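You operate a simulated robot arm through the tools that you are given. There is no shell and no other tool. Be economical: measure what you need, move in short steps, check, and stop when the job is done.

You run a simulated robot arm. Do the job below in one go: nothing can be reset, and whatever is moved stays where it is left.

Task
Crimp the lug with the yellow sleeve at its printed size.
Fine: carriage out again, lug back in its place in the lug tray.

The check looks at the end state, three seconds after you hand in, the way a careful person would. Anything else that was tipped, shoved, dropped, spilled or broken makes it a failure.

Robot
A 7-joint arm with a two-finger parallel gripper, fixed in place. Base frame: the origin is at the foot of the arm, x ahead of it, y to its left, z up; the work surface is at about z = 0. Units: mm, rad, N and s.
With the tool pointing down near the work surface it reaches from about 240 to 620 mm from the base axis. Its first joint turns from -1.152 to 1.152 rad. Payload 2.6 kg.
The TCP is the grasp point between the finger pads, 30 mm short of the fingertips. In the tool frame z runs along the fingers and y along their closing line. Largest opening 94 mm; finger width 28, thickness 10; the body of the gripper, 50 by 96 mm, starts 55 mm behind the TCP.
Orientation is told as [roll, pitch, yaw] about the base's x, y, z axes, in that order, counted from this pose: with the fingers straight down and closing along the base's y, the tool's x points along the base's -x, its y along +y and its z along -z.

Tools
- The arm moves only by the tool nudge_tool. Its argument "motion" is a list of rows, each a list of 7 numbers: the finger opening in m, from 0 to 0.094, then the shift along the tool's x, y, z in m, then the turn, a rotation vector about the tool's x, y, z in rad. In form: [[fingers, dx, dy, dz, rx, ry, rz], ...]. A call has 1 to 12 rows; each row shifts and turns the commanded pose from where the row before left it, along the tool's axes as they then stand. A row lasts 0.2 s, in which the tool goes at most 50 mm and 0.15 rad; a call with a longer step from one row to the next is refused whole, and so is a gripper value outside its range. A pose out of reach is approached as far as the arm can. The call stops where the force on the tool passes 70 N (or 10 N more than at its start, if that is more) or the arm is blocked; 0.2 s more then pass. The fingers move at their own pace (about 72 mm/s each) and stop on an object; they squeeze with about 21 N. The grip force told is the motor's: it shows also when the fingers shut on nothing. Time passes only in rows, and 0.2 s behind the last, so rows that do not move let the fingers close. The reply holds the time, the measured pose of the TCP, the force on the tool along the base axes, the opening and the grip force, in the units named above and with some noise.
- Cameras (640 x 400 px; columns grow to the right, rows downward): "scene" is fixed at [13, 417.8, 572.8]; the picture's right is [-0.92, -0.40, 0.00], its down [-0.19, 0.45, -0.87] and it looks along [0.34, -0.80, -0.49] (base axes); focal length 363 px, centre (320, 200). "wrist" rides on the gripper at [-37, 0, -58] in the tool frame; the picture's right is [0.00, -1.00, 0.00], its down [0.97, 0.00, -0.24] and it looks along [0.24, 0.00, 0.97] (tool axes); focal length 218 px, centre (320, 200).
- snapshot(camera): a new picture of that camera. The clock stands still meanwhile.
- measure_at(camera, pixels): for up to 12 pixels [column, row] of the newest picture of that camera ("zoom" is the newest enlarged one), the place [x, y, z] in the base frame of the surface seen there, good to about 2 mm. The clock stands still meanwhile.
- close_up(camera, box): a new picture of the part [left, top, right, bottom] of that camera's present view, enlarged. The clock stands still meanwhile.
- sign_off(): hands the job in; it is judged then, once.

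Keep the steps short. Do not move on a guess: measure, check each grasp and each placing, and mend mistakes. In all there are 80 turns and 54 pictures (those below and enlarged ones count). Leave the gripper open and the arm clear of the work at the hand-in unless told otherwise, and finish with a single line.

The tools are called after "Request:" as name(argument=value, ...) on one line, values as JSON. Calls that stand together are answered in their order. nudge_tool: Moves the arm, as the interface text tells. Its arguments: {"type":"object","properties":{"motion":{"type":"array","items":{"type":"array","items":{"type":"number"}}}},"required":["motion"]} The other tools are called the same way: snapshot (camera) takes a picture; measure_at (camera, pixels) gives the place of the surface under pixels of a picture; close_up (camera, box) takes an enlarged picture of a part of a camera's view; sign_off () hands the job in.

At the start:

```text
clock: 0.0
tool_pos: [359.1, -43.3, 391.1]
tool_rot: [0.002, 0.002, 0.0]
ft_force: [0.2, 0.1, -0.5]
grip_width: 94.1
finger_force: 0.1
```

scene: 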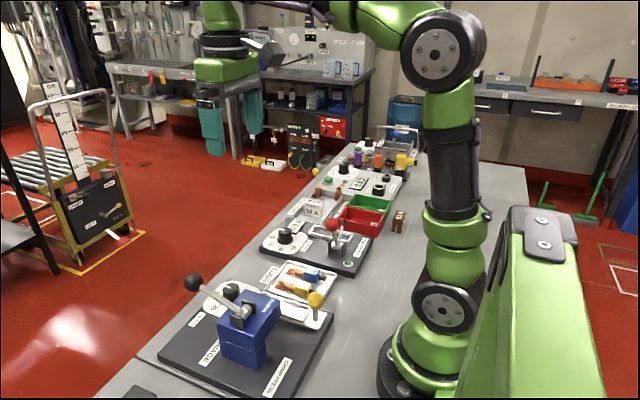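
wrist: 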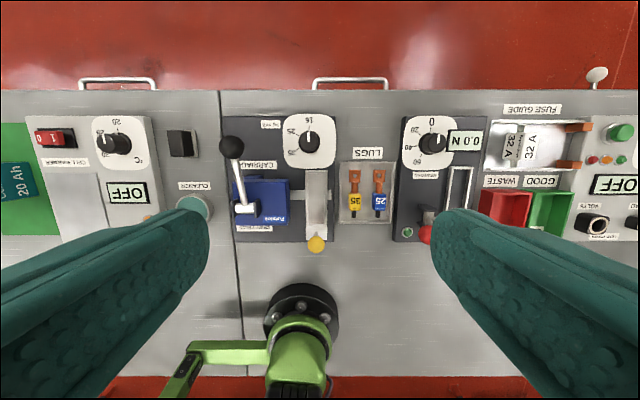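

I see the crimp press (blue) left of the lug tray in the wrist view. I'll take enlarged views of both to read the labels.

Request:
close_up(camera="wrist", box=[210, 100, 410, 260])

Request:
close_up(camera="scene", box=[150, 240, 350, 400])

```text
2.50 times, centred on (310, 180) of wrist
```

zoom: 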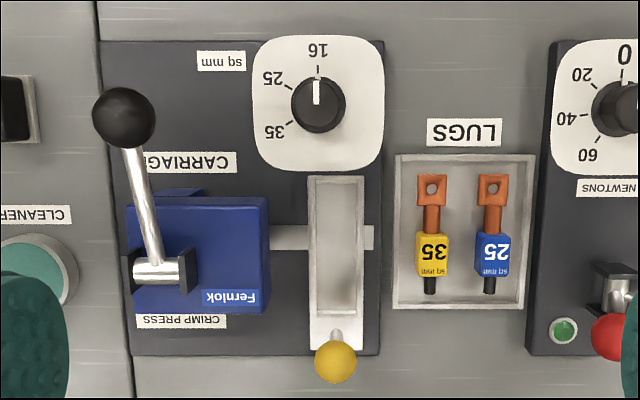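

```text
2.50 times, centred on (250, 320) of scene
```

zoom: 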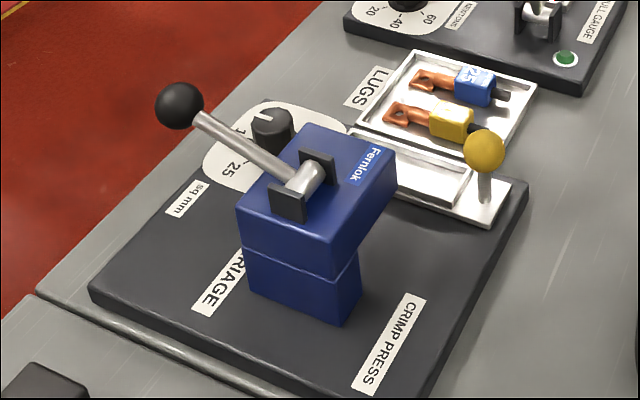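

The yellow lug reads 35 and the dial points to 16. I'll measure the main parts in the wrist picture.

Request:
measure_at(camera="wrist", pixels=[[309, 140], [231, 147], [316, 244], [355, 202], [355, 186], [355, 175], [354, 214], [316, 198], [307, 198], [246, 208], [366, 200], [340, 200]])

Request:
measure_at(camera="wrist", pixels=[[316, 174], [316, 222], [325, 198], [329, 195], [300, 195], [265, 200], [236, 170], [308, 134], [355, 208], [355, 195], [348, 202], [362, 202]])

```text
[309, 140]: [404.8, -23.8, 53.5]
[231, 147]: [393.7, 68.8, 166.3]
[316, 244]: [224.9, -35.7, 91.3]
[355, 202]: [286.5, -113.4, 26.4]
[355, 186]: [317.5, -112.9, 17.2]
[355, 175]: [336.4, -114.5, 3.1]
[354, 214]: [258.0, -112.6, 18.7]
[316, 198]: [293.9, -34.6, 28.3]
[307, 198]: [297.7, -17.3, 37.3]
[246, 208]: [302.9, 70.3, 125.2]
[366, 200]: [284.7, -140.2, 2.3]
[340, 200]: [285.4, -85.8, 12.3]
```

```text
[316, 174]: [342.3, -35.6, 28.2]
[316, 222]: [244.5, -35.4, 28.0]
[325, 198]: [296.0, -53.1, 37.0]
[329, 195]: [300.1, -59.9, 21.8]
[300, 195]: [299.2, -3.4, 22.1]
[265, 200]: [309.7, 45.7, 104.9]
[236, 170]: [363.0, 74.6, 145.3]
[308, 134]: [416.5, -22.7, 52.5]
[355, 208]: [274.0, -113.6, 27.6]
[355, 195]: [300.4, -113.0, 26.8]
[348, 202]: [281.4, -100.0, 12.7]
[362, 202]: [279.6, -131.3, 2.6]
```

Next I go above the dial at about (405,-24), staying high, for a closer look.

Request:
nudge_tool(motion=[[0.07, -0.0092, 0.0038, 0.034, 0, 0, 0], [0.07, -0.0092, 0.0038, 0.034, 0, 0, 0], [0.07, -0.0092, 0.0038, 0.034, 0, 0, 0], [0.07, -0.0092, 0.0038, 0.034, 0, 0, 0], [0.07, -0.0092, 0.0038, 0.034, 0, 0, 0]])

Request:
snapshot(camera="wrist")

```text
clock: 1.2
tool_pos: [406.7, -21.5, 220.8]
tool_rot: [0.001, 0.0, 0.0]
ft_force: [0.0, -0.4, -0.2]
grip_width: 70.1
finger_force: 0.0
```

```text
49 pictures are left
```

wrist: 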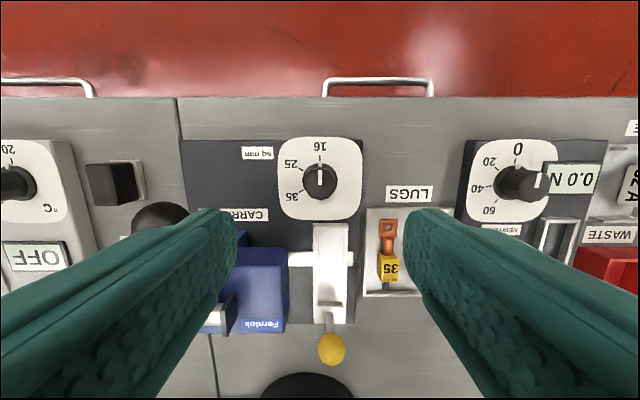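

Request:
close_up(camera="wrist", box=[240, 120, 400, 240])

Request:
measure_at(camera="wrist", pixels=[[320, 155], [303, 167], [305, 191], [320, 180], [321, 172], [334, 182], [290, 210], [345, 210], [320, 210], [270, 200], [262, 260]])

```text
3.33 times, centred on (320, 180) of wrist
```

zoom: 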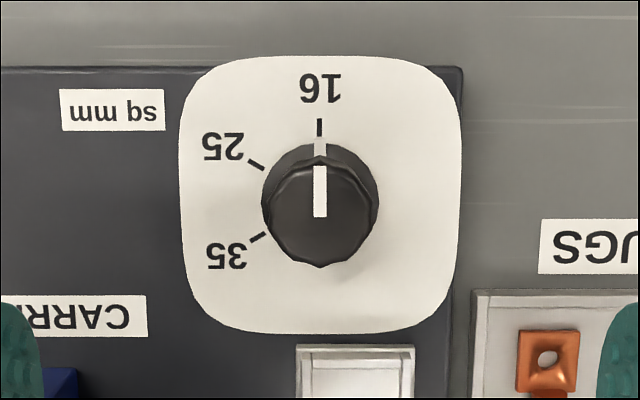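

```text
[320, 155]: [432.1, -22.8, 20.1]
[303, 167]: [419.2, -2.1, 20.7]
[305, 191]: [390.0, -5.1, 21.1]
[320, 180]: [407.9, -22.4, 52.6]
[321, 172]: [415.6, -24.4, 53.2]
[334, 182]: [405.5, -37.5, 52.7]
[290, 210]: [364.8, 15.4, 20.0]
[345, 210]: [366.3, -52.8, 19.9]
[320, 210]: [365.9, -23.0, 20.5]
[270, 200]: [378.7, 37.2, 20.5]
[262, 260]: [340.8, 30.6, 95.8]
```

The ticks for 25 and 35 sit at +60° and +120° (counter-clockwise from above). The knob centre is about (404.5,-23), with its top at z 53. I'll turn the tool to yaw -1.05 above it, then come down.

Request:
nudge_tool(motion=[[0.06, 0.0022, -0.0017, 0.02, 0, 0, 0], [0.06, 0, 0, 0.02, 0, 0, 0.15], [0.06, 0, 0, 0.02, 0, 0, 0.15], [0.06, 0, 0, 0.02, 0, 0, 0.15], [0.06, 0, 0, 0.02, 0, 0, 0.15], [0.06, 0, 0, 0, 0, 0, 0.15], [0.06, 0, 0, 0, 0, 0, 0.15], [0.06, 0, 0, 0, 0, 0, 0.147]])

Request:
snapshot(camera="wrist")

```text
clock: 3.0
tool_pos: [402.6, -25.0, 121.5]
tool_rot: [-0.001, 0.001, -1.05]
ft_force: [0.9, 0.8, 0.1]
grip_width: 60.1
finger_force: 0.0
```

```text
47 pictures are left
```

wrist: 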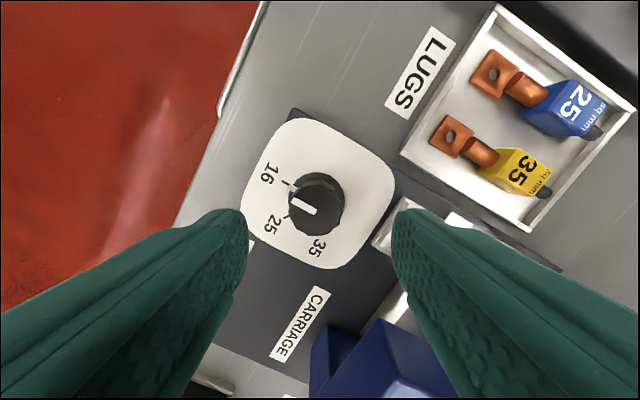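

The tool is about 2 mm off the knob axis, so I correct that and descend to TCP z≈57, then close.

Request:
nudge_tool(motion=[[0.06, 0.0014, 0.0026, 0.022, 0, 0, 0], [0.06, 0, 0, 0.022, 0, 0, 0], [0.06, 0, 0, 0.02, 0, 0, 0], [0.02, 0, 0, 0, 0, 0, 0], [0.02, 0, 0, 0, 0, 0, 0]])

```text
clock: 4.2
tool_pos: [403.9, -23.8, 57.1]
tool_rot: [0.001, -0.001, -1.046]
ft_force: [3.8, -1.5, -2.6]
grip_width: 33.0
finger_force: 45.1
```

The knob is held at 33 mm. I turn it 60° counter-clockwise first.

Request:
nudge_tool(motion=[[0.02, 0, 0, 0, 0, 0, -0.1], [0.02, 0, 0, 0, 0, 0, -0.15], [0.02, 0, 0, 0, 0, 0, -0.15], [0.02, 0, 0, 0, 0, 0, -0.15], [0.02, 0, 0, 0, 0, 0, -0.15], [0.02, 0, 0, 0, 0, 0, -0.15], [0.02, 0, 0, 0, 0, 0, -0.15], [0.02, 0, 0, 0, 0, 0, -0.047]])

Request:
nudge_tool(motion=[[0.02, 0, 0, 0, 0, 0, -0.1], [0.02, 0, 0, 0, 0, 0, -0.15], [0.02, 0, 0, 0, 0, 0, -0.15], [0.02, 0, 0, 0, 0, 0, -0.15], [0.02, 0, 0, 0, 0, 0, -0.15], [0.02, 0, 0, 0, 0, 0, -0.15], [0.02, 0, 0, 0, 0, 0, -0.15], [0.02, 0, 0, 0, 0, 0, -0.047]])

Request:
snapshot(camera="wrist")

```text
clock: 6.0
tool_pos: [405.0, -22.7, 58.5]
tool_rot: [0.001, -0.003, 0.003]
ft_force: [-5.2, 4.2, 30.5]
grip_width: 32.8
finger_force: 44.8
```

```text
clock: 7.8
tool_pos: [403.6, -20.3, 56.6]
tool_rot: [0.002, -0.003, 1.05]
ft_force: [13.4, 16.5, -4.5]
grip_width: 32.4
finger_force: 45.6
```

```text
46 pictures are left
```

wrist: 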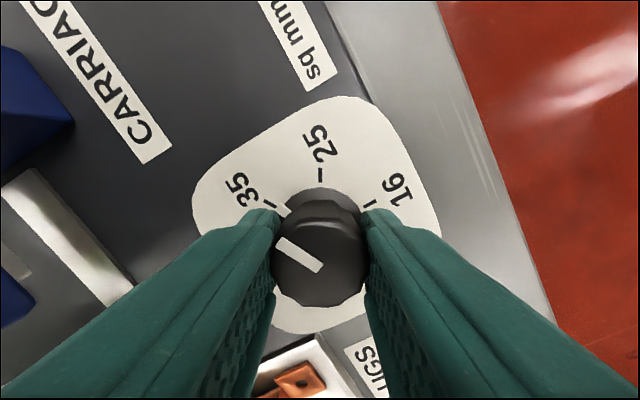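

The pointer lines up with 35. I open, rise and turn the tool back to check.

Request:
nudge_tool(motion=[[0.06, 0, 0, 0, 0, 0, 0], [0.06, 0, 0, 0, 0, 0, 0], [0.06, 0, 0, -0.03, 0, 0, 0], [0.06, 0, 0, -0.04, 0, 0, 0], [0.06, 0, 0, -0.04, 0, 0, 0.15], [0.06, 0, 0, -0.04, 0, 0, 0.15], [0.06, 0, 0, 0, 0, 0, 0.15], [0.06, 0, 0, 0, 0, 0, 0.15], [0.06, 0, 0, 0, 0, 0, 0.15], [0.06, 0, 0, 0, 0, 0, 0.15], [0.06, 0, 0, 0, 0, 0, 0.147]])

Request:
close_up(camera="wrist", box=[240, 120, 400, 240])

```text
clock: 10.2
tool_pos: [404.3, -21.9, 207.3]
tool_rot: [-0.001, 0.0, -0.004]
ft_force: [0.2, 0.5, -0.3]
grip_width: 59.9
finger_force: 0.0
```

```text
3.33 times, centred on (320, 180) of wrist
```

zoom: 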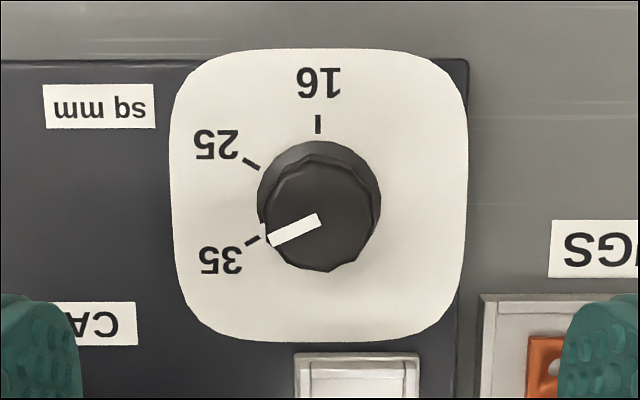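

The dial reads 35. Next I move above the yellow lug at about (287,-113) and look.

Request:
nudge_tool(motion=[[0.05, 0.029, -0.0225, 0, 0, 0, 0], [0.05, 0.029, -0.0225, 0.01, 0, 0, 0], [0.05, 0.029, -0.0225, 0.02, 0, 0, 0], [0.05, 0.03, -0.0225, 0.02, 0, 0, 0], [0.05, 0, 0, 0, 0, 0, 0]])

Request:
snapshot(camera="wrist")

```text
clock: 11.4
tool_pos: [286.5, -114.1, 156.1]
tool_rot: [-0.001, 0.0, 0.001]
ft_force: [-0.4, 0.2, 0.2]
grip_width: 50.3
finger_force: 0.1
```

```text
44 pictures are left
```

wrist: 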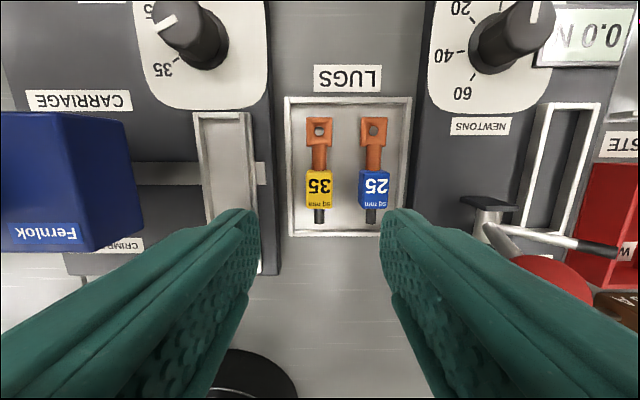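

I enlarge the tray, then measure the edges.

Request:
close_up(camera="wrist", box=[272, 90, 432, 250])

Request:
measure_at(camera="wrist", pixels=[[308, 190], [331, 190], [319, 173], [319, 205], [319, 190], [300, 190], [289, 190], [362, 190], [386, 190], [319, 218], [319, 125], [346, 190]])

Request:
measure_at(camera="wrist", pixels=[[319, 158], [308, 125], [346, 234], [346, 101], [225, 170], [200, 150], [248, 150], [220, 117], [225, 200], [258, 175], [170, 175], [130, 180]])

```text
2.50 times, centred on (352, 170) of wrist
```

zoom: 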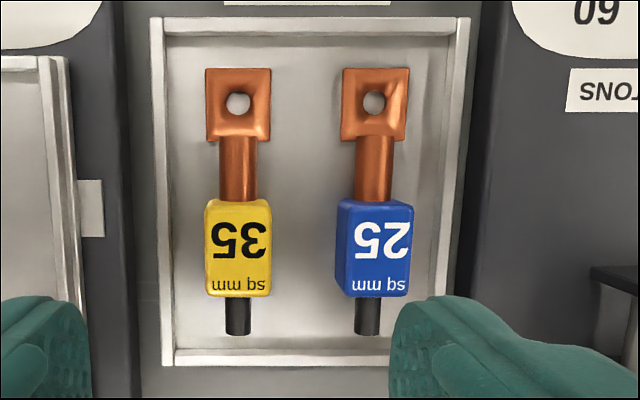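

```text
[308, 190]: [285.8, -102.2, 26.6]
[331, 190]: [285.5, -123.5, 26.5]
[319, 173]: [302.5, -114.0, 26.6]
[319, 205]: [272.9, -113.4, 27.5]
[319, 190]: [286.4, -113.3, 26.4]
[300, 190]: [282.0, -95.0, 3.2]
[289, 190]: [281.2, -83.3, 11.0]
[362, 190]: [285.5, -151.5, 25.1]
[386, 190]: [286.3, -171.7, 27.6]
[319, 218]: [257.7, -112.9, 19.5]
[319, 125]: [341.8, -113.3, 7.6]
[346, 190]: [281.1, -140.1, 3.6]
```

```text
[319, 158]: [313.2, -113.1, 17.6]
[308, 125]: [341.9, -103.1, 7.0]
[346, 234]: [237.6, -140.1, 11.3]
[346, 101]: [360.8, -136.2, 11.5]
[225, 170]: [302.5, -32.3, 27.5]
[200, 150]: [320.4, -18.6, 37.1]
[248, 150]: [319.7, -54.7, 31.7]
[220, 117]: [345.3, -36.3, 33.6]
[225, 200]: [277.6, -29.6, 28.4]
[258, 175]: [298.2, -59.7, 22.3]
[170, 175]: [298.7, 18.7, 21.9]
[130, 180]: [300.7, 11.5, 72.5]
```

The sleeve is 22 mm wide at (287,-113), top z 27, and the tray wall top is at z 11. I descend to TCP z≈45 so the tips stop at z 15, then close.

Request:
nudge_tool(motion=[[0.04, -0.0005, 0.0005, 0.03, 0, 0, 0], [0.04, 0, 0, 0.03, 0, 0, 0], [0.04, 0, 0, 0.03, 0, 0, 0], [0.04, 0, 0, 0.0215, 0, 0, 0], [0.04, 0, 0, 0, 0, 0, 0], [0.01, 0, 0, 0, 0, 0, 0], [0.01, 0, 0, 0, 0, 0, 0]])

```text
clock: 13.0
tool_pos: [286.0, -113.4, 46.2]
tool_rot: [0.0, 0.0, 0.0]
ft_force: [0.3, -0.8, 0.2]
grip_width: 23.6
finger_force: 21.4
```

I have the sleeve at 23.6 mm. I lift 60 mm and look before moving to the carriage.

Request:
nudge_tool(motion=[[0.01, 0, 0, -0.02, 0, 0, 0], [0.01, 0, 0, -0.03, 0, 0, 0], [0.01, 0, 0, -0.03, 0, 0, 0], [0.01, 0, 0.026, 0, 0, 0, 0], [0.01, 0, 0.026, 0, 0, 0, 0], [0.01, 0, 0.026, 0, 0, 0, 0], [0.01, 0, 0, 0, 0, 0, 0]])

Request:
snapshot(camera="wrist")

Request:
close_up(camera="scene", box=[150, 240, 350, 400])

```text
clock: 14.6
tool_pos: [287.9, -34.6, 125.5]
tool_rot: [0.0, 0.0, -0.001]
ft_force: [-0.2, -0.5, 0.0]
grip_width: 23.5
finger_force: 20.8
```

```text
42 pictures are left
```

wrist: 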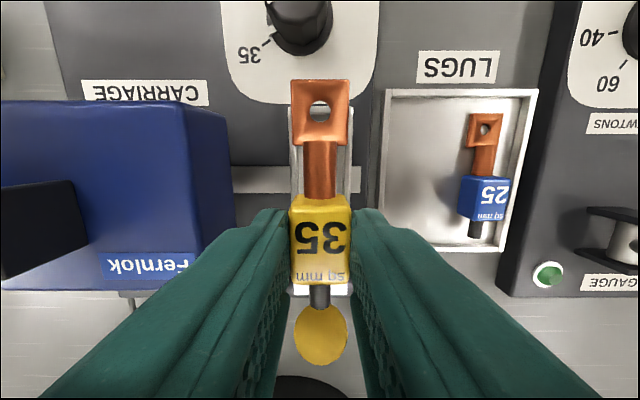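

```text
2.50 times, centred on (250, 320) of scene
```

zoom: 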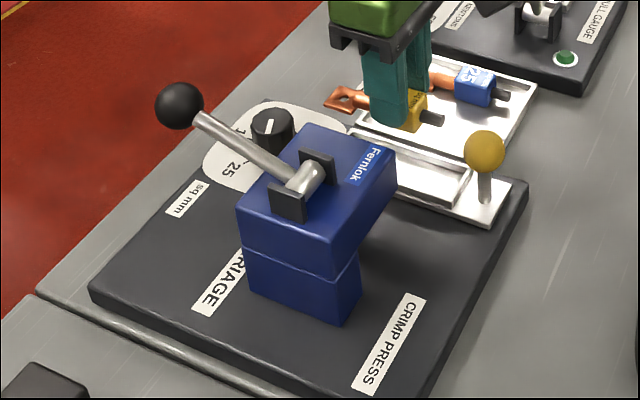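

I need the trough's exact ends. I raise and shift aside for an unblocked view of it.

Request:
nudge_tool(motion=[[0.01, 0, -0.025, -0.02, 0, 0, 0], [0.01, 0, -0.025, -0.02, 0, 0, 0], [0.01, 0.015, -0.01, -0.02, 0, 0, 0], [0.01, 0.015, 0, -0.02, 0, 0, 0], [0.01, 0.01, 0, 0, 0, 0, 0]])

Request:
snapshot(camera="wrist")

```text
clock: 15.8
tool_pos: [248.0, -92.3, 205.9]
tool_rot: [-0.001, 0.0, -0.001]
ft_force: [-0.4, -0.6, -1.8]
grip_width: 23.3
finger_force: 21.5
```

```text
40 pictures are left
```

wrist: 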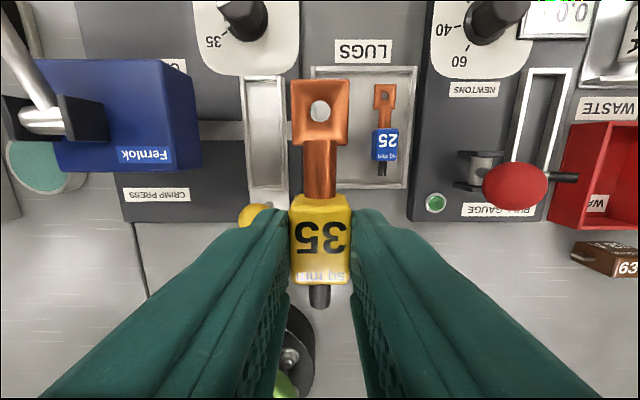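

Request:
close_up(camera="wrist", box=[210, 60, 370, 220])

```text
2.50 times, centred on (290, 140) of wrist
```

zoom: 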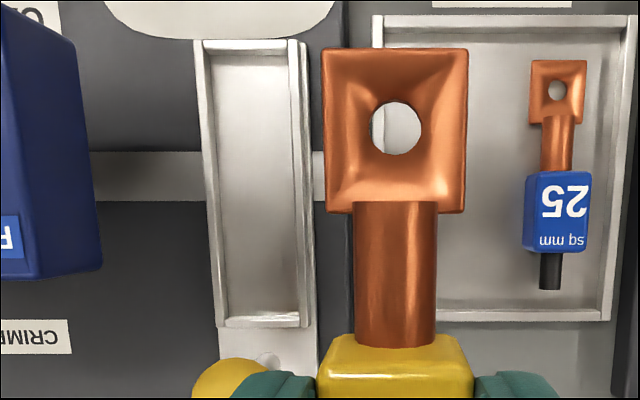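

I measure the trough's edges here, and the lug's ends.

Request:
measure_at(camera="zoom", pixels=[[255, 46], [255, 60], [260, 180], [262, 305], [262, 322], [209, 180], [222, 180], [280, 180], [294, 180], [303, 180], [120, 160], [120, 195]])

Request:
measure_at(camera="wrist", pixels=[[320, 82], [320, 303], [299, 110], [341, 110], [293, 240], [347, 240], [320, 240], [320, 128], [185, 90], [195, 160], [100, 65], [100, 163]])

```text
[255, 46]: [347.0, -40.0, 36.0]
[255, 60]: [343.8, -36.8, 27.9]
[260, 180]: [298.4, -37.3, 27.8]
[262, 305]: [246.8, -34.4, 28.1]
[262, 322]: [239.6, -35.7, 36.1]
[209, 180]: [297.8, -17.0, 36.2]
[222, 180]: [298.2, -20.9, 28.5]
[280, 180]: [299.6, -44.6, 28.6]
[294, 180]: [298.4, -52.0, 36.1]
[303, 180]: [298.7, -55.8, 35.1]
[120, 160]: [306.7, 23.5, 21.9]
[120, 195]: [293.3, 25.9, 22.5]
```

```text
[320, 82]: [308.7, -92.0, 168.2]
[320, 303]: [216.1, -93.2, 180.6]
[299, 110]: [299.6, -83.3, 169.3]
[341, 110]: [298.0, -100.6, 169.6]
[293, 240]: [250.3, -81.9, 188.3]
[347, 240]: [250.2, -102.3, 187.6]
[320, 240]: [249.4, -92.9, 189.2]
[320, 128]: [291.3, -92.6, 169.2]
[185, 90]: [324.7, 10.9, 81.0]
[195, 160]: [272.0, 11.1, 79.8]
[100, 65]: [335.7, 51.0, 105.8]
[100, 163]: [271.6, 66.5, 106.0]
```

Trough interior is x 242–345, y about -19 to -52, floor z 28. The lug's centre is 13.5 mm ahead of the TCP, so the TCP goes to (280,-35.3). I move above it and settle.

Request:
nudge_tool(motion=[[0.01, -0.011, 0.019, 0.01, 0, 0, 0], [0.01, -0.011, 0.019, 0.03, 0, 0, 0], [0.01, -0.01, 0.02, 0.03, 0, 0, 0], [0.01, 0, 0, 0.025, 0, 0, 0], [0.01, 0, 0, 0, 0, 0, 0], [0.01, 0, 0, 0, 0, 0, 0]])

Request:
snapshot(camera="wrist")

```text
clock: 17.2
tool_pos: [277.8, -35.4, 112.0]
tool_rot: [-0.002, 0.0, 0.001]
ft_force: [0.5, -0.2, -0.5]
grip_width: 23.2
finger_force: 21.2
```

```text
38 pictures are left
```

wrist: 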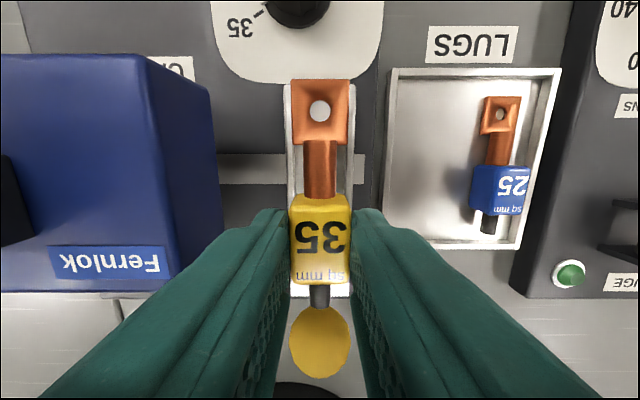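

I check the lug's offset against the trough walls.

Request:
measure_at(camera="wrist", pixels=[[288, 120], [351, 120], [320, 84], [320, 303], [294, 115], [346, 115], [320, 112], [292, 240], [349, 240], [320, 240], [288, 160], [351, 160]])

```text
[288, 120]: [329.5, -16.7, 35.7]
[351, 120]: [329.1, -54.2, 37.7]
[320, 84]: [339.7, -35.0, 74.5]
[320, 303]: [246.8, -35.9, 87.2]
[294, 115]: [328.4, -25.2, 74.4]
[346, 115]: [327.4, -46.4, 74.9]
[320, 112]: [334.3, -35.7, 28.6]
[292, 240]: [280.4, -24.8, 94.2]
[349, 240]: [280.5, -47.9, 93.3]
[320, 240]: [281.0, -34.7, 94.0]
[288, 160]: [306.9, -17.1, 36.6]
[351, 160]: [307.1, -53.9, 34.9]
```

The lug is centred on the trough. I lower about 41.5 mm so it just meets the floor at z 28.

Request:
nudge_tool(motion=[[0.01, 0, 0, 0.015, 0, 0, 0], [0.01, 0, 0, 0.014, 0, 0, 0], [0.01, 0, 0, 0.008, 0, 0, 0], [0.01, 0, 0, 0.0045, 0, 0, 0], [0.01, 0, 0, 0, 0, 0, 0]])

```text
clock: 18.4
tool_pos: [280.4, -34.9, 70.3]
tool_rot: [0.001, -0.002, -0.002]
ft_force: [0.4, -0.3, -0.3]
grip_width: 23.1
finger_force: 20.9
```

There's no contact force yet, so I go 1.5 mm more.

Request:
nudge_tool(motion=[[0.01, 0, 0, 0.001, 0, 0, 0], [0.01, 0, 0, 0.0005, 0, 0, 0], [0.01, 0, 0, 0, 0, 0, 0]])

```text
clock: 19.2
tool_pos: [279.2, -35.0, 69.5]
tool_rot: [-0.001, -0.001, 0.001]
ft_force: [-2.3, -0.3, 16.3]
grip_width: 23.5
finger_force: 21.3
```

Contact (16 N up). I open to 40 mm, rise, and look.

Request:
nudge_tool(motion=[[0.04, 0, 0, -0.001, 0, 0, 0], [0.04, 0, 0, 0, 0, 0, 0], [0.04, 0, 0, -0.02, 0, 0, 0], [0.04, 0, 0, -0.03, 0, 0, 0], [0.04, 0, 0, -0.04, 0, 0, 0], [0.04, 0, 0, -0.04, 0, 0, 0], [0.04, 0, 0, 0, 0, 0, 0]])

Request:
snapshot(camera="wrist")

Request:
close_up(camera="scene", box=[150, 240, 350, 400])

```text
clock: 20.8
tool_pos: [276.9, -35.8, 201.1]
tool_rot: [0.0, -0.001, -0.001]
ft_force: [0.4, -0.2, 0.4]
grip_width: 40.0
finger_force: 0.1
```

```text
37 pictures are left
```

wrist: 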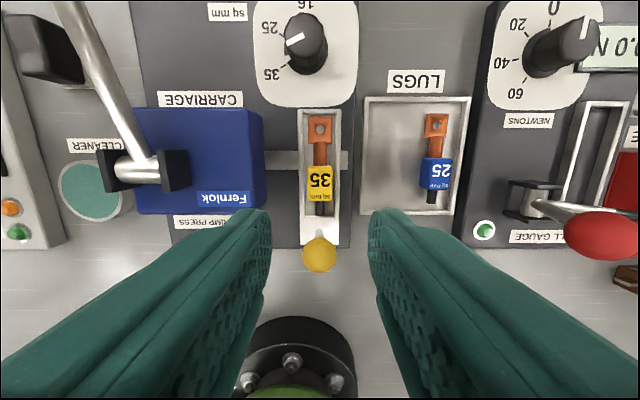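

```text
2.50 times, centred on (250, 320) of scene
```

zoom: 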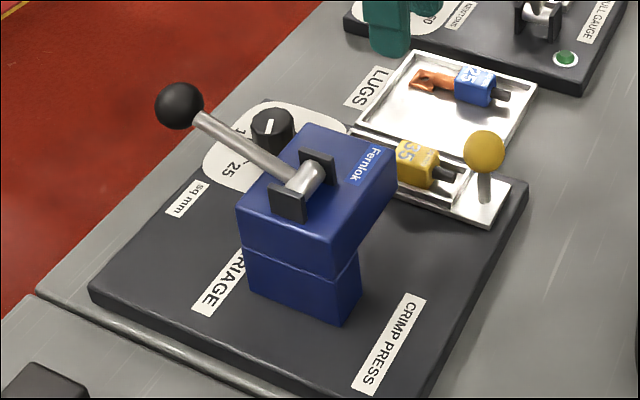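

The lug lies in the carriage. Next is the yellow carriage knob at pixel (319,254); I measure it, plus the head, lever pivot and black knob.

Request:
measure_at(camera="wrist", pixels=[[319, 254], [304, 254], [334, 254], [319, 240], [319, 268], [140, 165], [110, 170], [178, 170], [100, 60], [150, 112], [40, 45], [319, 225]])

Request:
measure_at(camera="scene", pixels=[[344, 300], [344, 318], [194, 282], [222, 282], [250, 350], [298, 340], [265, 343], [272, 295], [240, 295], [289, 333]])

```text
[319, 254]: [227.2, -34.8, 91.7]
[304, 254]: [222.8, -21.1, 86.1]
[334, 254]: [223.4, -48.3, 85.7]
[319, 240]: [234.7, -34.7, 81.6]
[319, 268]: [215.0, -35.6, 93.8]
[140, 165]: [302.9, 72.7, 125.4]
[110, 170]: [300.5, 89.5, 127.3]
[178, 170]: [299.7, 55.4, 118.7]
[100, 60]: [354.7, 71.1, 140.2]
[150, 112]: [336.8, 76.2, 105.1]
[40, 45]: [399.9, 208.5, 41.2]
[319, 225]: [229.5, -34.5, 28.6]
```

```text
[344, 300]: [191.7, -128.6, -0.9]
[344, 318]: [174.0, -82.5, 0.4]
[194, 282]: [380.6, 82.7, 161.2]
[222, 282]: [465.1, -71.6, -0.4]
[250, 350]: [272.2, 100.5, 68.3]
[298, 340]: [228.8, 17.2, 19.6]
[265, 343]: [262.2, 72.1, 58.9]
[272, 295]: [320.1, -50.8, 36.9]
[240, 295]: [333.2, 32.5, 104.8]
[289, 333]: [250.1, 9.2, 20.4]
```

The knob ball is centred at about (221,-35,80), r≈14. I move above it toward x≈228 to see how far in the arm reaches.

Request:
nudge_tool(motion=[[0.05, 0.025, 0, 0.02, 0, 0, 0], [0.05, 0.02, 0, 0.03, 0, 0, 0], [0.05, 0.005, 0, 0, 0, 0, 0], [0.05, 0, 0, 0, 0, 0, 0]])

Request:
snapshot(camera="wrist")

```text
clock: 21.8
tool_pos: [228.9, -36.6, 150.0]
tool_rot: [0.0, -0.001, 0.0]
ft_force: [-0.1, 0.5, -0.6]
grip_width: 49.9
finger_force: 0.0
```

```text
35 pictures are left
```

wrist: 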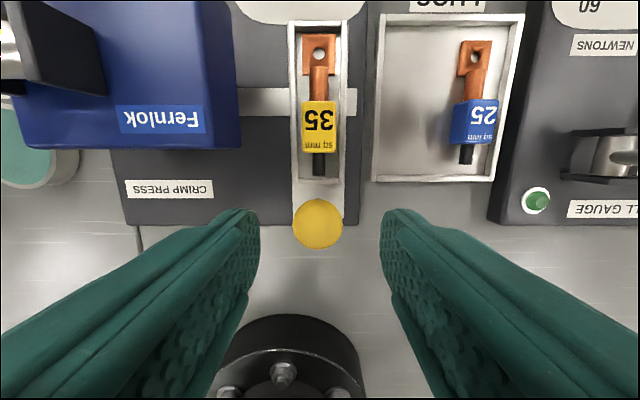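

It reaches fine. I descend to z≈86 at x≈225 and close on the ball.

Request:
nudge_tool(motion=[[0.05, 0.004, 0.001, 0.02, 0, 0, 0], [0.05, 0, 0, 0.022, 0, 0, 0], [0.05, 0, 0, 0.022, 0, 0, 0], [0.05, 0, 0, 0, 0, 0, 0], [0.01, 0, 0, 0, 0, 0, 0], [0.01, 0, 0, 0, 0, 0, 0]])

```text
clock: 23.2
tool_pos: [225.4, -34.9, 84.8]
tool_rot: [0.003, 0.002, 0.0]
ft_force: [-2.5, 11.5, 2.1]
grip_width: 33.3
finger_force: 44.9
```

I hold the ball (33 mm) and push the carriage +y in short steps.

Request:
nudge_tool(motion=[[0.01, 0, 0.004, 0, 0, 0, 0], [0.01, 0, 0.006, 0, 0, 0, 0], [0.01, 0, 0.01, 0, 0, 0, 0], [0.01, 0, 0.01, 0, 0, 0, 0], [0.01, 0, 0.01, 0, 0, 0, 0], [0.01, 0, 0.01, 0, 0, 0, 0]])

Request:
snapshot(camera="wrist")

```text
clock: 24.6
tool_pos: [224.0, 15.5, 85.5]
tool_rot: [0.0, 0.0, -0.002]
ft_force: [-10.3, -0.8, 15.8]
grip_width: 32.8
finger_force: 44.9
```

```text
34 pictures are left
```

wrist: 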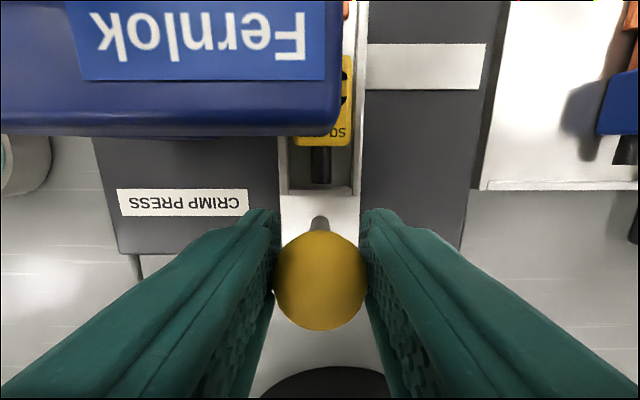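

The carriage slides under the head. I continue toward the stop in smaller steps.

Request:
nudge_tool(motion=[[0.01, 0, 0.006, 0, 0, 0, 0], [0.01, 0, 0.006, 0, 0, 0, 0], [0.01, 0, 0.006, 0, 0, 0, 0], [0.01, 0, 0.006, 0, 0, 0, 0], [0.01, 0, 0.006, 0, 0, 0, 0], [0.01, 0, 0.006, 0, 0, 0, 0]])

```text
clock: 25.7
tool_pos: [224.9, 35.0, 85.4]
tool_rot: [-0.006, 0.005, -0.008]
ft_force: [-3.3, -3.8, 8.7]
grip_width: 32.7
finger_force: 45.0
stopped in row 5: the force on the tool passed its limit (the readings are from after the stop); the commanded pose is now the measured one
```

It stopped at y=35, after 70 mm of travel. I check whether that's the end stop or the lug catching.

Request:
snapshot(camera="wrist")

Request:
close_up(camera="scene", box=[150, 240, 350, 400])

```text
33 pictures are left
```

wrist: 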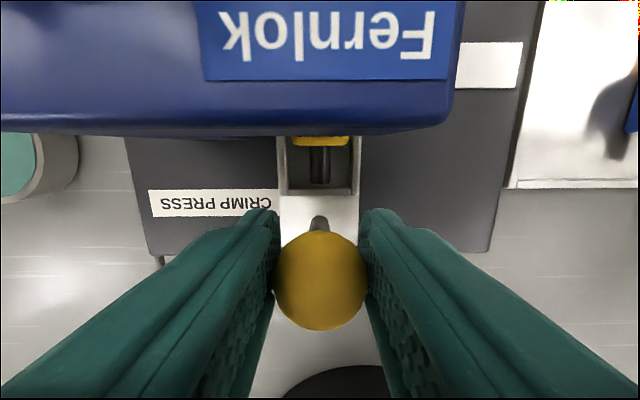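

```text
2.50 times, centred on (250, 320) of scene
```

zoom: 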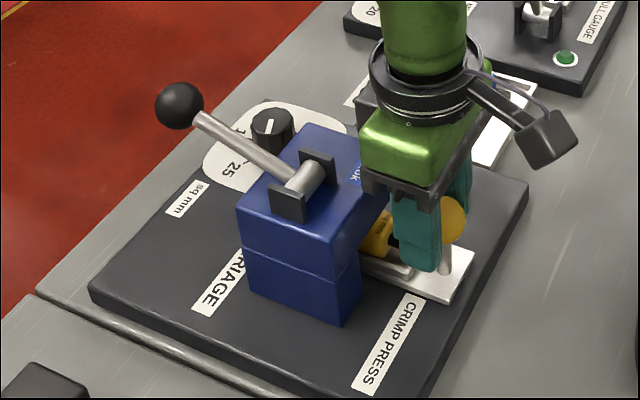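

The carriage is against its stop, lug under the head. I release, rise, and head over to the black lever knob, staying high.

Request:
nudge_tool(motion=[[0.055, 0, 0, 0, 0, 0, 0], [0.055, 0, 0, 0, 0, 0, 0], [0.055, 0, 0, -0.035, 0, 0, 0], [0.055, 0, 0, -0.045, 0, 0, 0], [0.055, 0, 0, -0.045, 0, 0, 0], [0.055, -0.015, 0.005, -0.04, 0, 0, 0], [0.055, -0.035, 0.01, -0.01, 0, 0, 0], [0.055, -0.045, 0.01, 0, 0, 0, 0], [0.055, -0.045, 0.01, 0, 0, 0, 0], [0.055, -0.02, 0, 0, 0, 0, 0], [0.055, 0, 0, 0, 0, 0, 0]])

Request:
snapshot(camera="wrist")

Request:
close_up(camera="scene", box=[150, 240, 350, 400])

```text
clock: 28.1
tool_pos: [385.8, 72.1, 258.7]
tool_rot: [-0.009, 0.004, -0.006]
ft_force: [-0.4, 0.0, -0.7]
grip_width: 55.0
finger_force: 0.0
```

```text
31 pictures are left
```

wrist: 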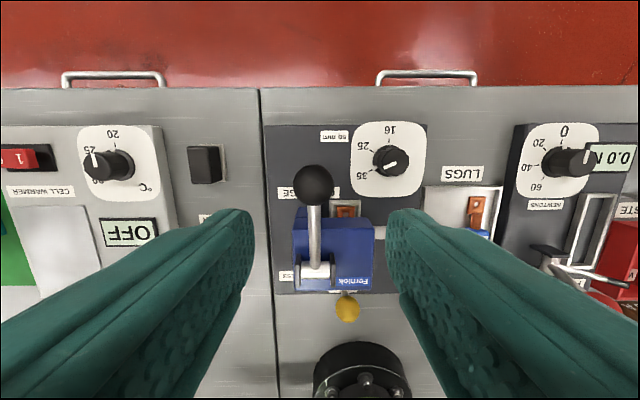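

```text
2.50 times, centred on (250, 320) of scene
```

zoom: 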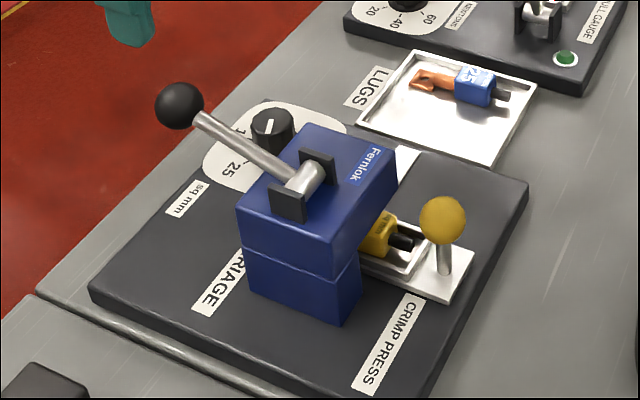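

Copper shows past the head on the far side and the sleeve is under it. I measure the lever knob at pixel (313,185).

Request:
measure_at(camera="wrist", pixels=[[313, 185], [296, 185], [331, 185], [313, 168], [313, 203], [315, 230], [317, 270], [330, 215], [372, 240]])

```text
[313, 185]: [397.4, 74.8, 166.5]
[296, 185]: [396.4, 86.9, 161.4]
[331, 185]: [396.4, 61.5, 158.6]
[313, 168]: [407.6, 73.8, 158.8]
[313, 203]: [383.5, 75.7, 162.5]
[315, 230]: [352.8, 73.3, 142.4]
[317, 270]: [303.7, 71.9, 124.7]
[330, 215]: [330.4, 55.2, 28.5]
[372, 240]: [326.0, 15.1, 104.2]
```

Knob centre is about (395,74,151). I descend onto it and close.

Request:
nudge_tool(motion=[[0.055, -0.009, 0.002, 0.02, 0, 0, 0], [0.055, 0, 0, 0.035, 0, 0, 0], [0.055, 0, 0, 0.035, 0, 0, 0], [0.055, 0, 0, 0.015, 0, 0, 0], [0.055, 0, 0, 0, 0, 0, 0], [0.01, 0, 0, 0, 0, 0, 0], [0.01, 0, 0, 0, 0, 0, 0]])

```text
clock: 29.7
tool_pos: [393.9, 74.7, 152.8]
tool_rot: [-0.003, 0.003, -0.003]
ft_force: [3.9, 16.6, -6.1]
grip_width: 31.5
finger_force: 45.1
```

The knob is held. I try the lever downward along its arc by about 12° and watch the force.

Request:
nudge_tool(motion=[[0.01, -0.0018, 0, 0.0048, 0, 0, 0], [0.01, -0.0014, 0, 0.0049, 0, 0, 0], [0.01, -0.0012, 0, 0.005, 0, 0, 0], [0.01, -0.0009, 0, 0.0051, 0, 0, 0]])

```text
clock: 30.7
tool_pos: [398.7, 74.8, 135.5]
tool_rot: [-0.003, 0.004, -0.004]
ft_force: [-2.7, 25.5, 14.7]
grip_width: 31.3
finger_force: 45.1
```

The lever follows downward with little force. I continue along the arc until it stops.

Request:
nudge_tool(motion=[[0.01, -0.0007, 0, 0.0051, 0, 0, 0], [0.01, -0.0004, 0, 0.0051, 0, 0, 0], [0.01, -0.0001, 0, 0.0051, 0, 0, 0], [0.01, 0.0001, 0, 0.0051, 0, 0, 0], [0.01, 0.0004, 0, 0.0051, 0, 0, 0], [0.01, 0.0007, 0, 0.0051, 0, 0, 0], [0.01, 0.0009, 0, 0.0051, 0, 0, 0], [0.01, 0.0012, 0, 0.005, 0, 0, 0]])

Request:
close_up(camera="scene", box=[150, 240, 350, 400])

```text
clock: 32.5
tool_pos: [398.0, 74.9, 94.2]
tool_rot: [-0.002, -0.001, -0.002]
ft_force: [10.6, 27.0, 15.5]
grip_width: 31.5
finger_force: 44.8
```

```text
2.50 times, centred on (250, 320) of scene
```

zoom: 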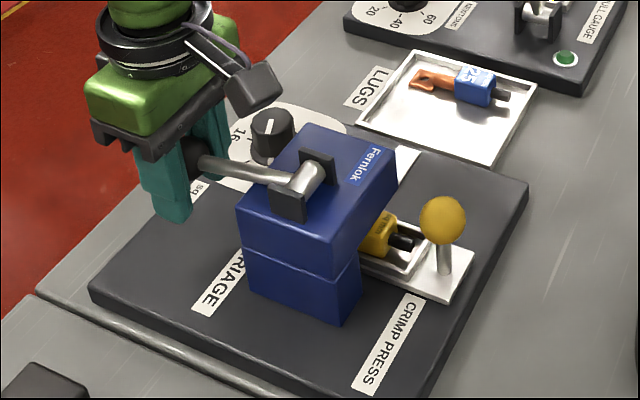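

It's now at about -13°. I continue downward, watching for the stop.

Request:
nudge_tool(motion=[[0.01, 0.0015, 0, 0.0049, 0, 0, 0], [0.01, 0.0017, 0, 0.0048, 0, 0, 0], [0.01, 0.002, 0, 0.0047, 0, 0, 0], [0.01, 0.0022, 0, 0.0047, 0, 0, 0], [0.01, 0.0025, 0, 0.0045, 0, 0, 0], [0.01, 0.0026, 0, 0.0044, 0, 0, 0]])

Request:
close_up(camera="scene", box=[150, 240, 350, 400])

```text
clock: 33.9
tool_pos: [394.2, 75.6, 74.0]
tool_rot: [0.0, -0.031, 0.0]
ft_force: [32.2, 27.8, 39.4]
grip_width: 31.9
finger_force: 45.3
```

```text
2.50 times, centred on (250, 320) of scene
```

zoom: 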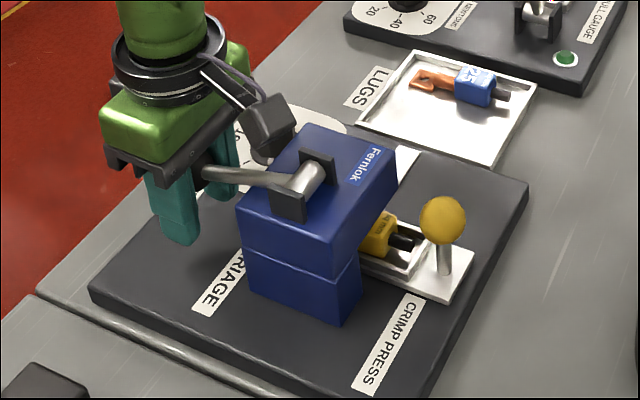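

The arm lags its command (z 74 vs about 66) and force is building, so this looks like the bottom stop. One small extra push to confirm.

Request:
nudge_tool(motion=[[0.01, 0.0005, 0, 0.004, 0, 0, 0], [0.01, 0.0005, 0, 0.004, 0, 0, 0], [0.01, 0, 0, 0, 0, 0, 0]])

```text
clock: 34.7
tool_pos: [389.1, 74.3, 63.1]
tool_rot: [0.002, -0.013, 0.001]
ft_force: [20.2, 31.3, 28.1]
grip_width: 35.5
finger_force: 44.8
```

It moved further and the grip width changed to 35.5. I look closely.

Request:
snapshot(camera="wrist")

Request:
close_up(camera="scene", box=[170, 240, 290, 330])

```text
27 pictures are left
```

wrist: 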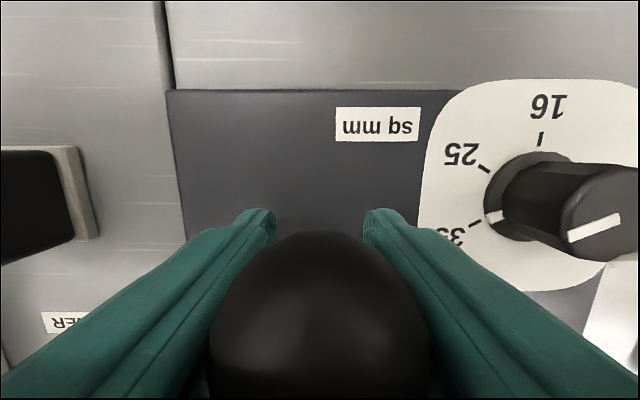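

```text
4.44 times, centred on (230, 285) of scene
```

zoom: 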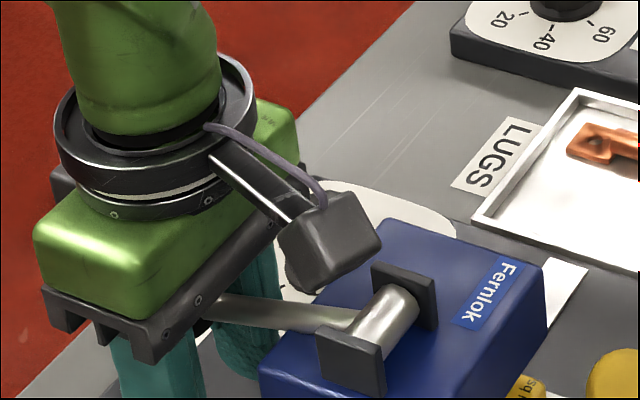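

The fingers slipped down over the ball: the lever met resistance my grip couldn't overcome. I open, rise, and see where the lever stands.

Request:
nudge_tool(motion=[[0.06, 0, 0, 0, 0, 0, 0], [0.06, 0, 0, 0, 0, 0, 0], [0.06, 0, 0, -0.03, 0, 0, 0], [0.06, 0, 0, -0.045, 0, 0, 0], [0.06, 0, 0, -0.045, 0, 0, 0], [0.06, 0, 0, -0.03, 0, 0, 0], [0.06, 0, 0, 0, 0, 0, 0]])

Request:
snapshot(camera="wrist")

Request:
close_up(camera="scene", box=[150, 240, 350, 400])

```text
clock: 36.3
tool_pos: [384.0, 74.2, 208.4]
tool_rot: [-0.007, 0.004, -0.006]
ft_force: [-1.0, 0.5, 0.4]
grip_width: 60.0
finger_force: 0.1
```

```text
25 pictures are left
```

wrist: 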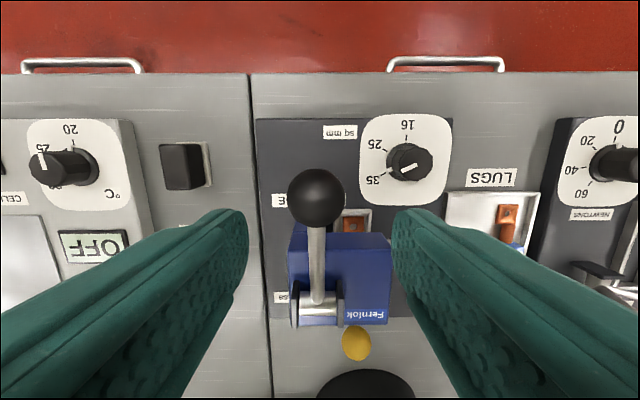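

```text
2.50 times, centred on (250, 320) of scene
```

zoom: 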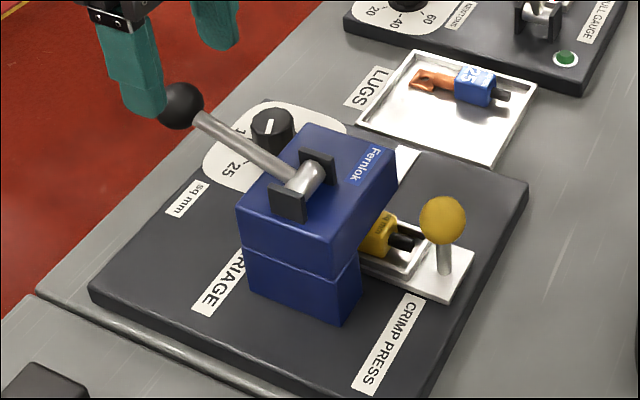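

The lever springs back up by itself. To be sure of full stroke, I'll close the fingers above the ball and press on its top (z≈167) along the arc, up to the hard stop.

Request:
nudge_tool(motion=[[0.0, -0.011, 0, -0.005, 0, 0, 0], [0.0, 0, 0, 0, 0, 0, 0], [0.0, 0, 0, 0, 0, 0, 0], [0.0, 0, 0, 0.012, 0, 0, 0], [0.0, -0.001, 0, 0.01, 0, 0, 0], [0.0, -0.001, 0, 0.01, 0, 0, 0], [0.0, -0.001, 0, 0.01, 0, 0, 0], [0.0, 0, 0, 0.01, 0, 0, 0], [0.0, 0, 0, 0.01, 0, 0, 0]])

```text
clock: 38.3
tool_pos: [398.0, 71.6, 150.1]
tool_rot: [-0.006, 0.001, -0.008]
ft_force: [3.8, 0.6, 5.0]
grip_width: 0.0
finger_force: 21.1
```

Ball top is at z≈120 with only 5 N. I continue down.

Request:
nudge_tool(motion=[[0.0, 0.0005, 0, 0.006, 0, 0, 0], [0.0, 0.001, 0, 0.006, 0, 0, 0], [0.0, 0.001, 0, 0.005, 0, 0, 0], [0.0, 0.001, 0, 0.004, 0, 0, 0], [0.0, 0.001, 0, 0.004, 0, 0, 0], [0.0, 0.001, 0, 0.004, 0, 0, 0], [0.0, 0.001, 0, 0.004, 0, 0, 0]])

Request:
close_up(camera="scene", box=[150, 240, 350, 400])

```text
clock: 39.3
tool_pos: [396.7, 73.0, 136.7]
tool_rot: [-0.006, -0.012, -0.009]
ft_force: [-5.4, -0.9, 11.1]
grip_width: 0.2
finger_force: 20.8
stopped in row 5: the force on the tool passed its limit (the readings are from after the stop); the commanded pose is now the measured one
```

```text
2.50 times, centred on (250, 320) of scene
```

zoom: 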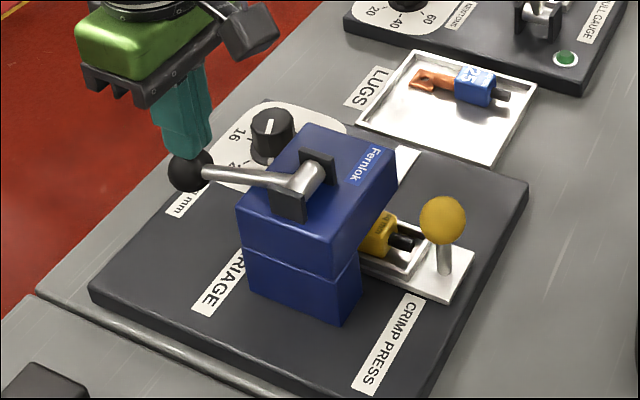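

It hit a hard stop at about -15° with over 70 N, so the stroke is complete. I rise slowly (the lever follows up) and go back above the yellow knob.

Request:
nudge_tool(motion=[[0.0, 0, 0, -0.015, 0, 0, 0], [0.0, 0, 0, -0.02, 0, 0, 0], [0.0, 0, 0, -0.03, 0, 0, 0], [0.0, 0, 0, -0.04, 0, 0, 0], [0.055, 0.04, -0.01, -0.01, 0, 0, 0], [0.055, 0.045, -0.01, 0, 0, 0, 0], [0.055, 0.045, -0.01, 0, 0, 0, 0], [0.055, 0.04, -0.008, 0.03, 0, 0, 0], [0.055, 0, 0, 0.04, 0, 0, 0], [0.055, 0, 0, 0, 0, 0, 0]])

Request:
snapshot(camera="wrist")

Request:
close_up(camera="scene", box=[150, 240, 350, 400])

```text
refused: row 8 steps farther than a row can; nothing moved
```

```text
22 pictures are left
```

wrist: 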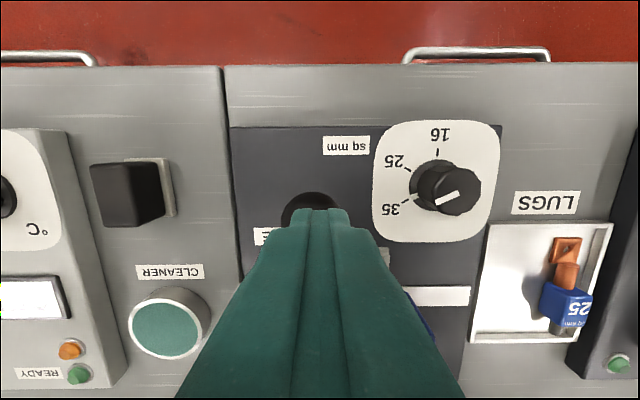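

```text
2.50 times, centred on (250, 320) of scene
```

zoom: 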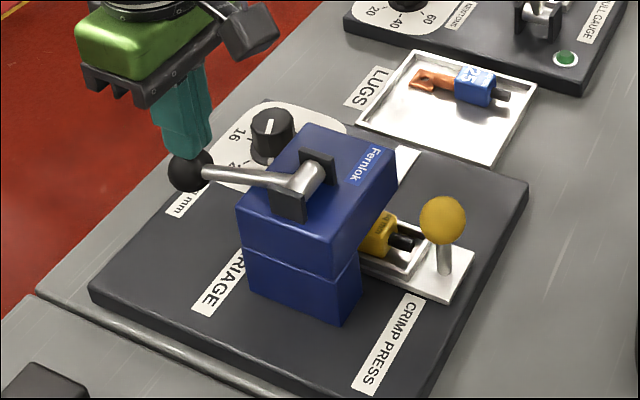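

One row was too long, so the move was refused. I repeat it with shorter steps.

Request:
nudge_tool(motion=[[0.0, 0, 0, -0.015, 0, 0, 0], [0.0, 0, 0, -0.02, 0, 0, 0], [0.0, 0, 0, -0.03, 0, 0, 0], [0.0, 0, 0, -0.04, 0, 0, 0], [0.055, 0.04, -0.01, -0.01, 0, 0, 0], [0.055, 0.045, -0.01, 0, 0, 0, 0], [0.055, 0.045, -0.01, 0, 0, 0, 0], [0.055, 0.04, -0.008, 0, 0, 0, 0], [0.055, 0, 0, 0.035, 0, 0, 0], [0.055, 0, 0, 0.035, 0, 0, 0], [0.055, 0, 0, 0, 0, 0, 0]])

Request:
snapshot(camera="wrist")

```text
clock: 41.7
tool_pos: [226.2, 35.3, 180.6]
tool_rot: [-0.004, -0.009, -0.008]
ft_force: [-0.1, -0.2, -0.1]
grip_width: 55.0
finger_force: 0.0
```

```text
20 pictures are left
```

wrist: 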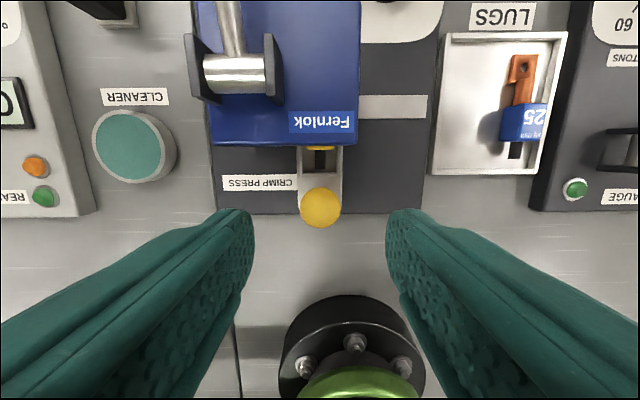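

I'm centred over the yellow knob. I descend 95 mm and close.

Request:
nudge_tool(motion=[[0.055, 0.001, 0, 0.035, 0, 0, 0], [0.055, 0, 0, 0.035, 0, 0, 0], [0.055, 0, 0, 0.025, 0, 0, 0], [0.055, 0, 0, 0, 0, 0, 0], [0.01, 0, 0, 0, 0, 0, 0], [0.01, 0, 0, 0, 0, 0, 0]])

```text
clock: 43.1
tool_pos: [226.1, 35.4, 86.1]
tool_rot: [-0.005, -0.01, -0.009]
ft_force: [-1.8, 0.4, -0.4]
grip_width: 33.7
finger_force: 45.1
```

The knob is held. I draw the carriage out (-y), about 60 mm in gentle steps.

Request:
nudge_tool(motion=[[0.01, 0, -0.004, 0, 0, 0, 0], [0.01, 0, -0.006, 0, 0, 0, 0], [0.01, 0, -0.01, 0, 0, 0, 0], [0.01, 0, -0.01, 0, 0, 0, 0], [0.01, 0, -0.01, 0, 0, 0, 0], [0.01, 0, -0.01, 0, 0, 0, 0], [0.01, 0, -0.01, 0, 0, 0, 0]])

Request:
nudge_tool(motion=[[0.01, 0, -0.004, 0, 0, 0, 0], [0.01, 0, -0.004, 0, 0, 0, 0], [0.01, 0, -0.004, 0, 0, 0, 0], [0.01, 0, -0.003, 0, 0, 0, 0]])

Request:
snapshot(camera="wrist")

```text
clock: 44.7
tool_pos: [225.9, -25.4, 85.6]
tool_rot: [-0.008, -0.01, -0.007]
ft_force: [4.5, 0.1, 12.1]
grip_width: 32.9
finger_force: 44.5
```

```text
clock: 45.8
tool_pos: [224.4, -35.9, 85.7]
tool_rot: [0.006, -0.006, -0.013]
ft_force: [-3.2, 5.8, 9.9]
grip_width: 32.6
finger_force: 45.8
stopped in row 4: the force on the tool passed its limit (the readings are from after the stop); the commanded pose is now the measured one
```

```text
19 pictures are left
```

wrist: 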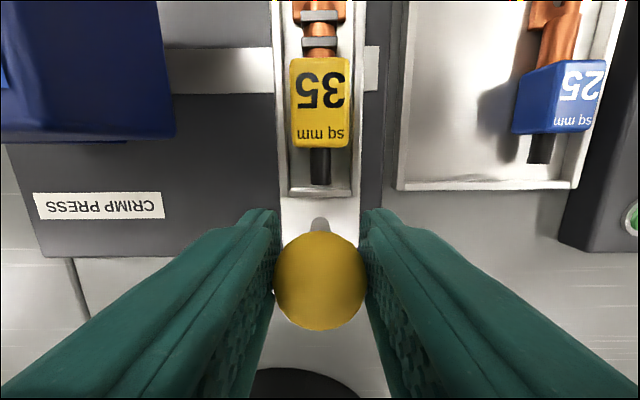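

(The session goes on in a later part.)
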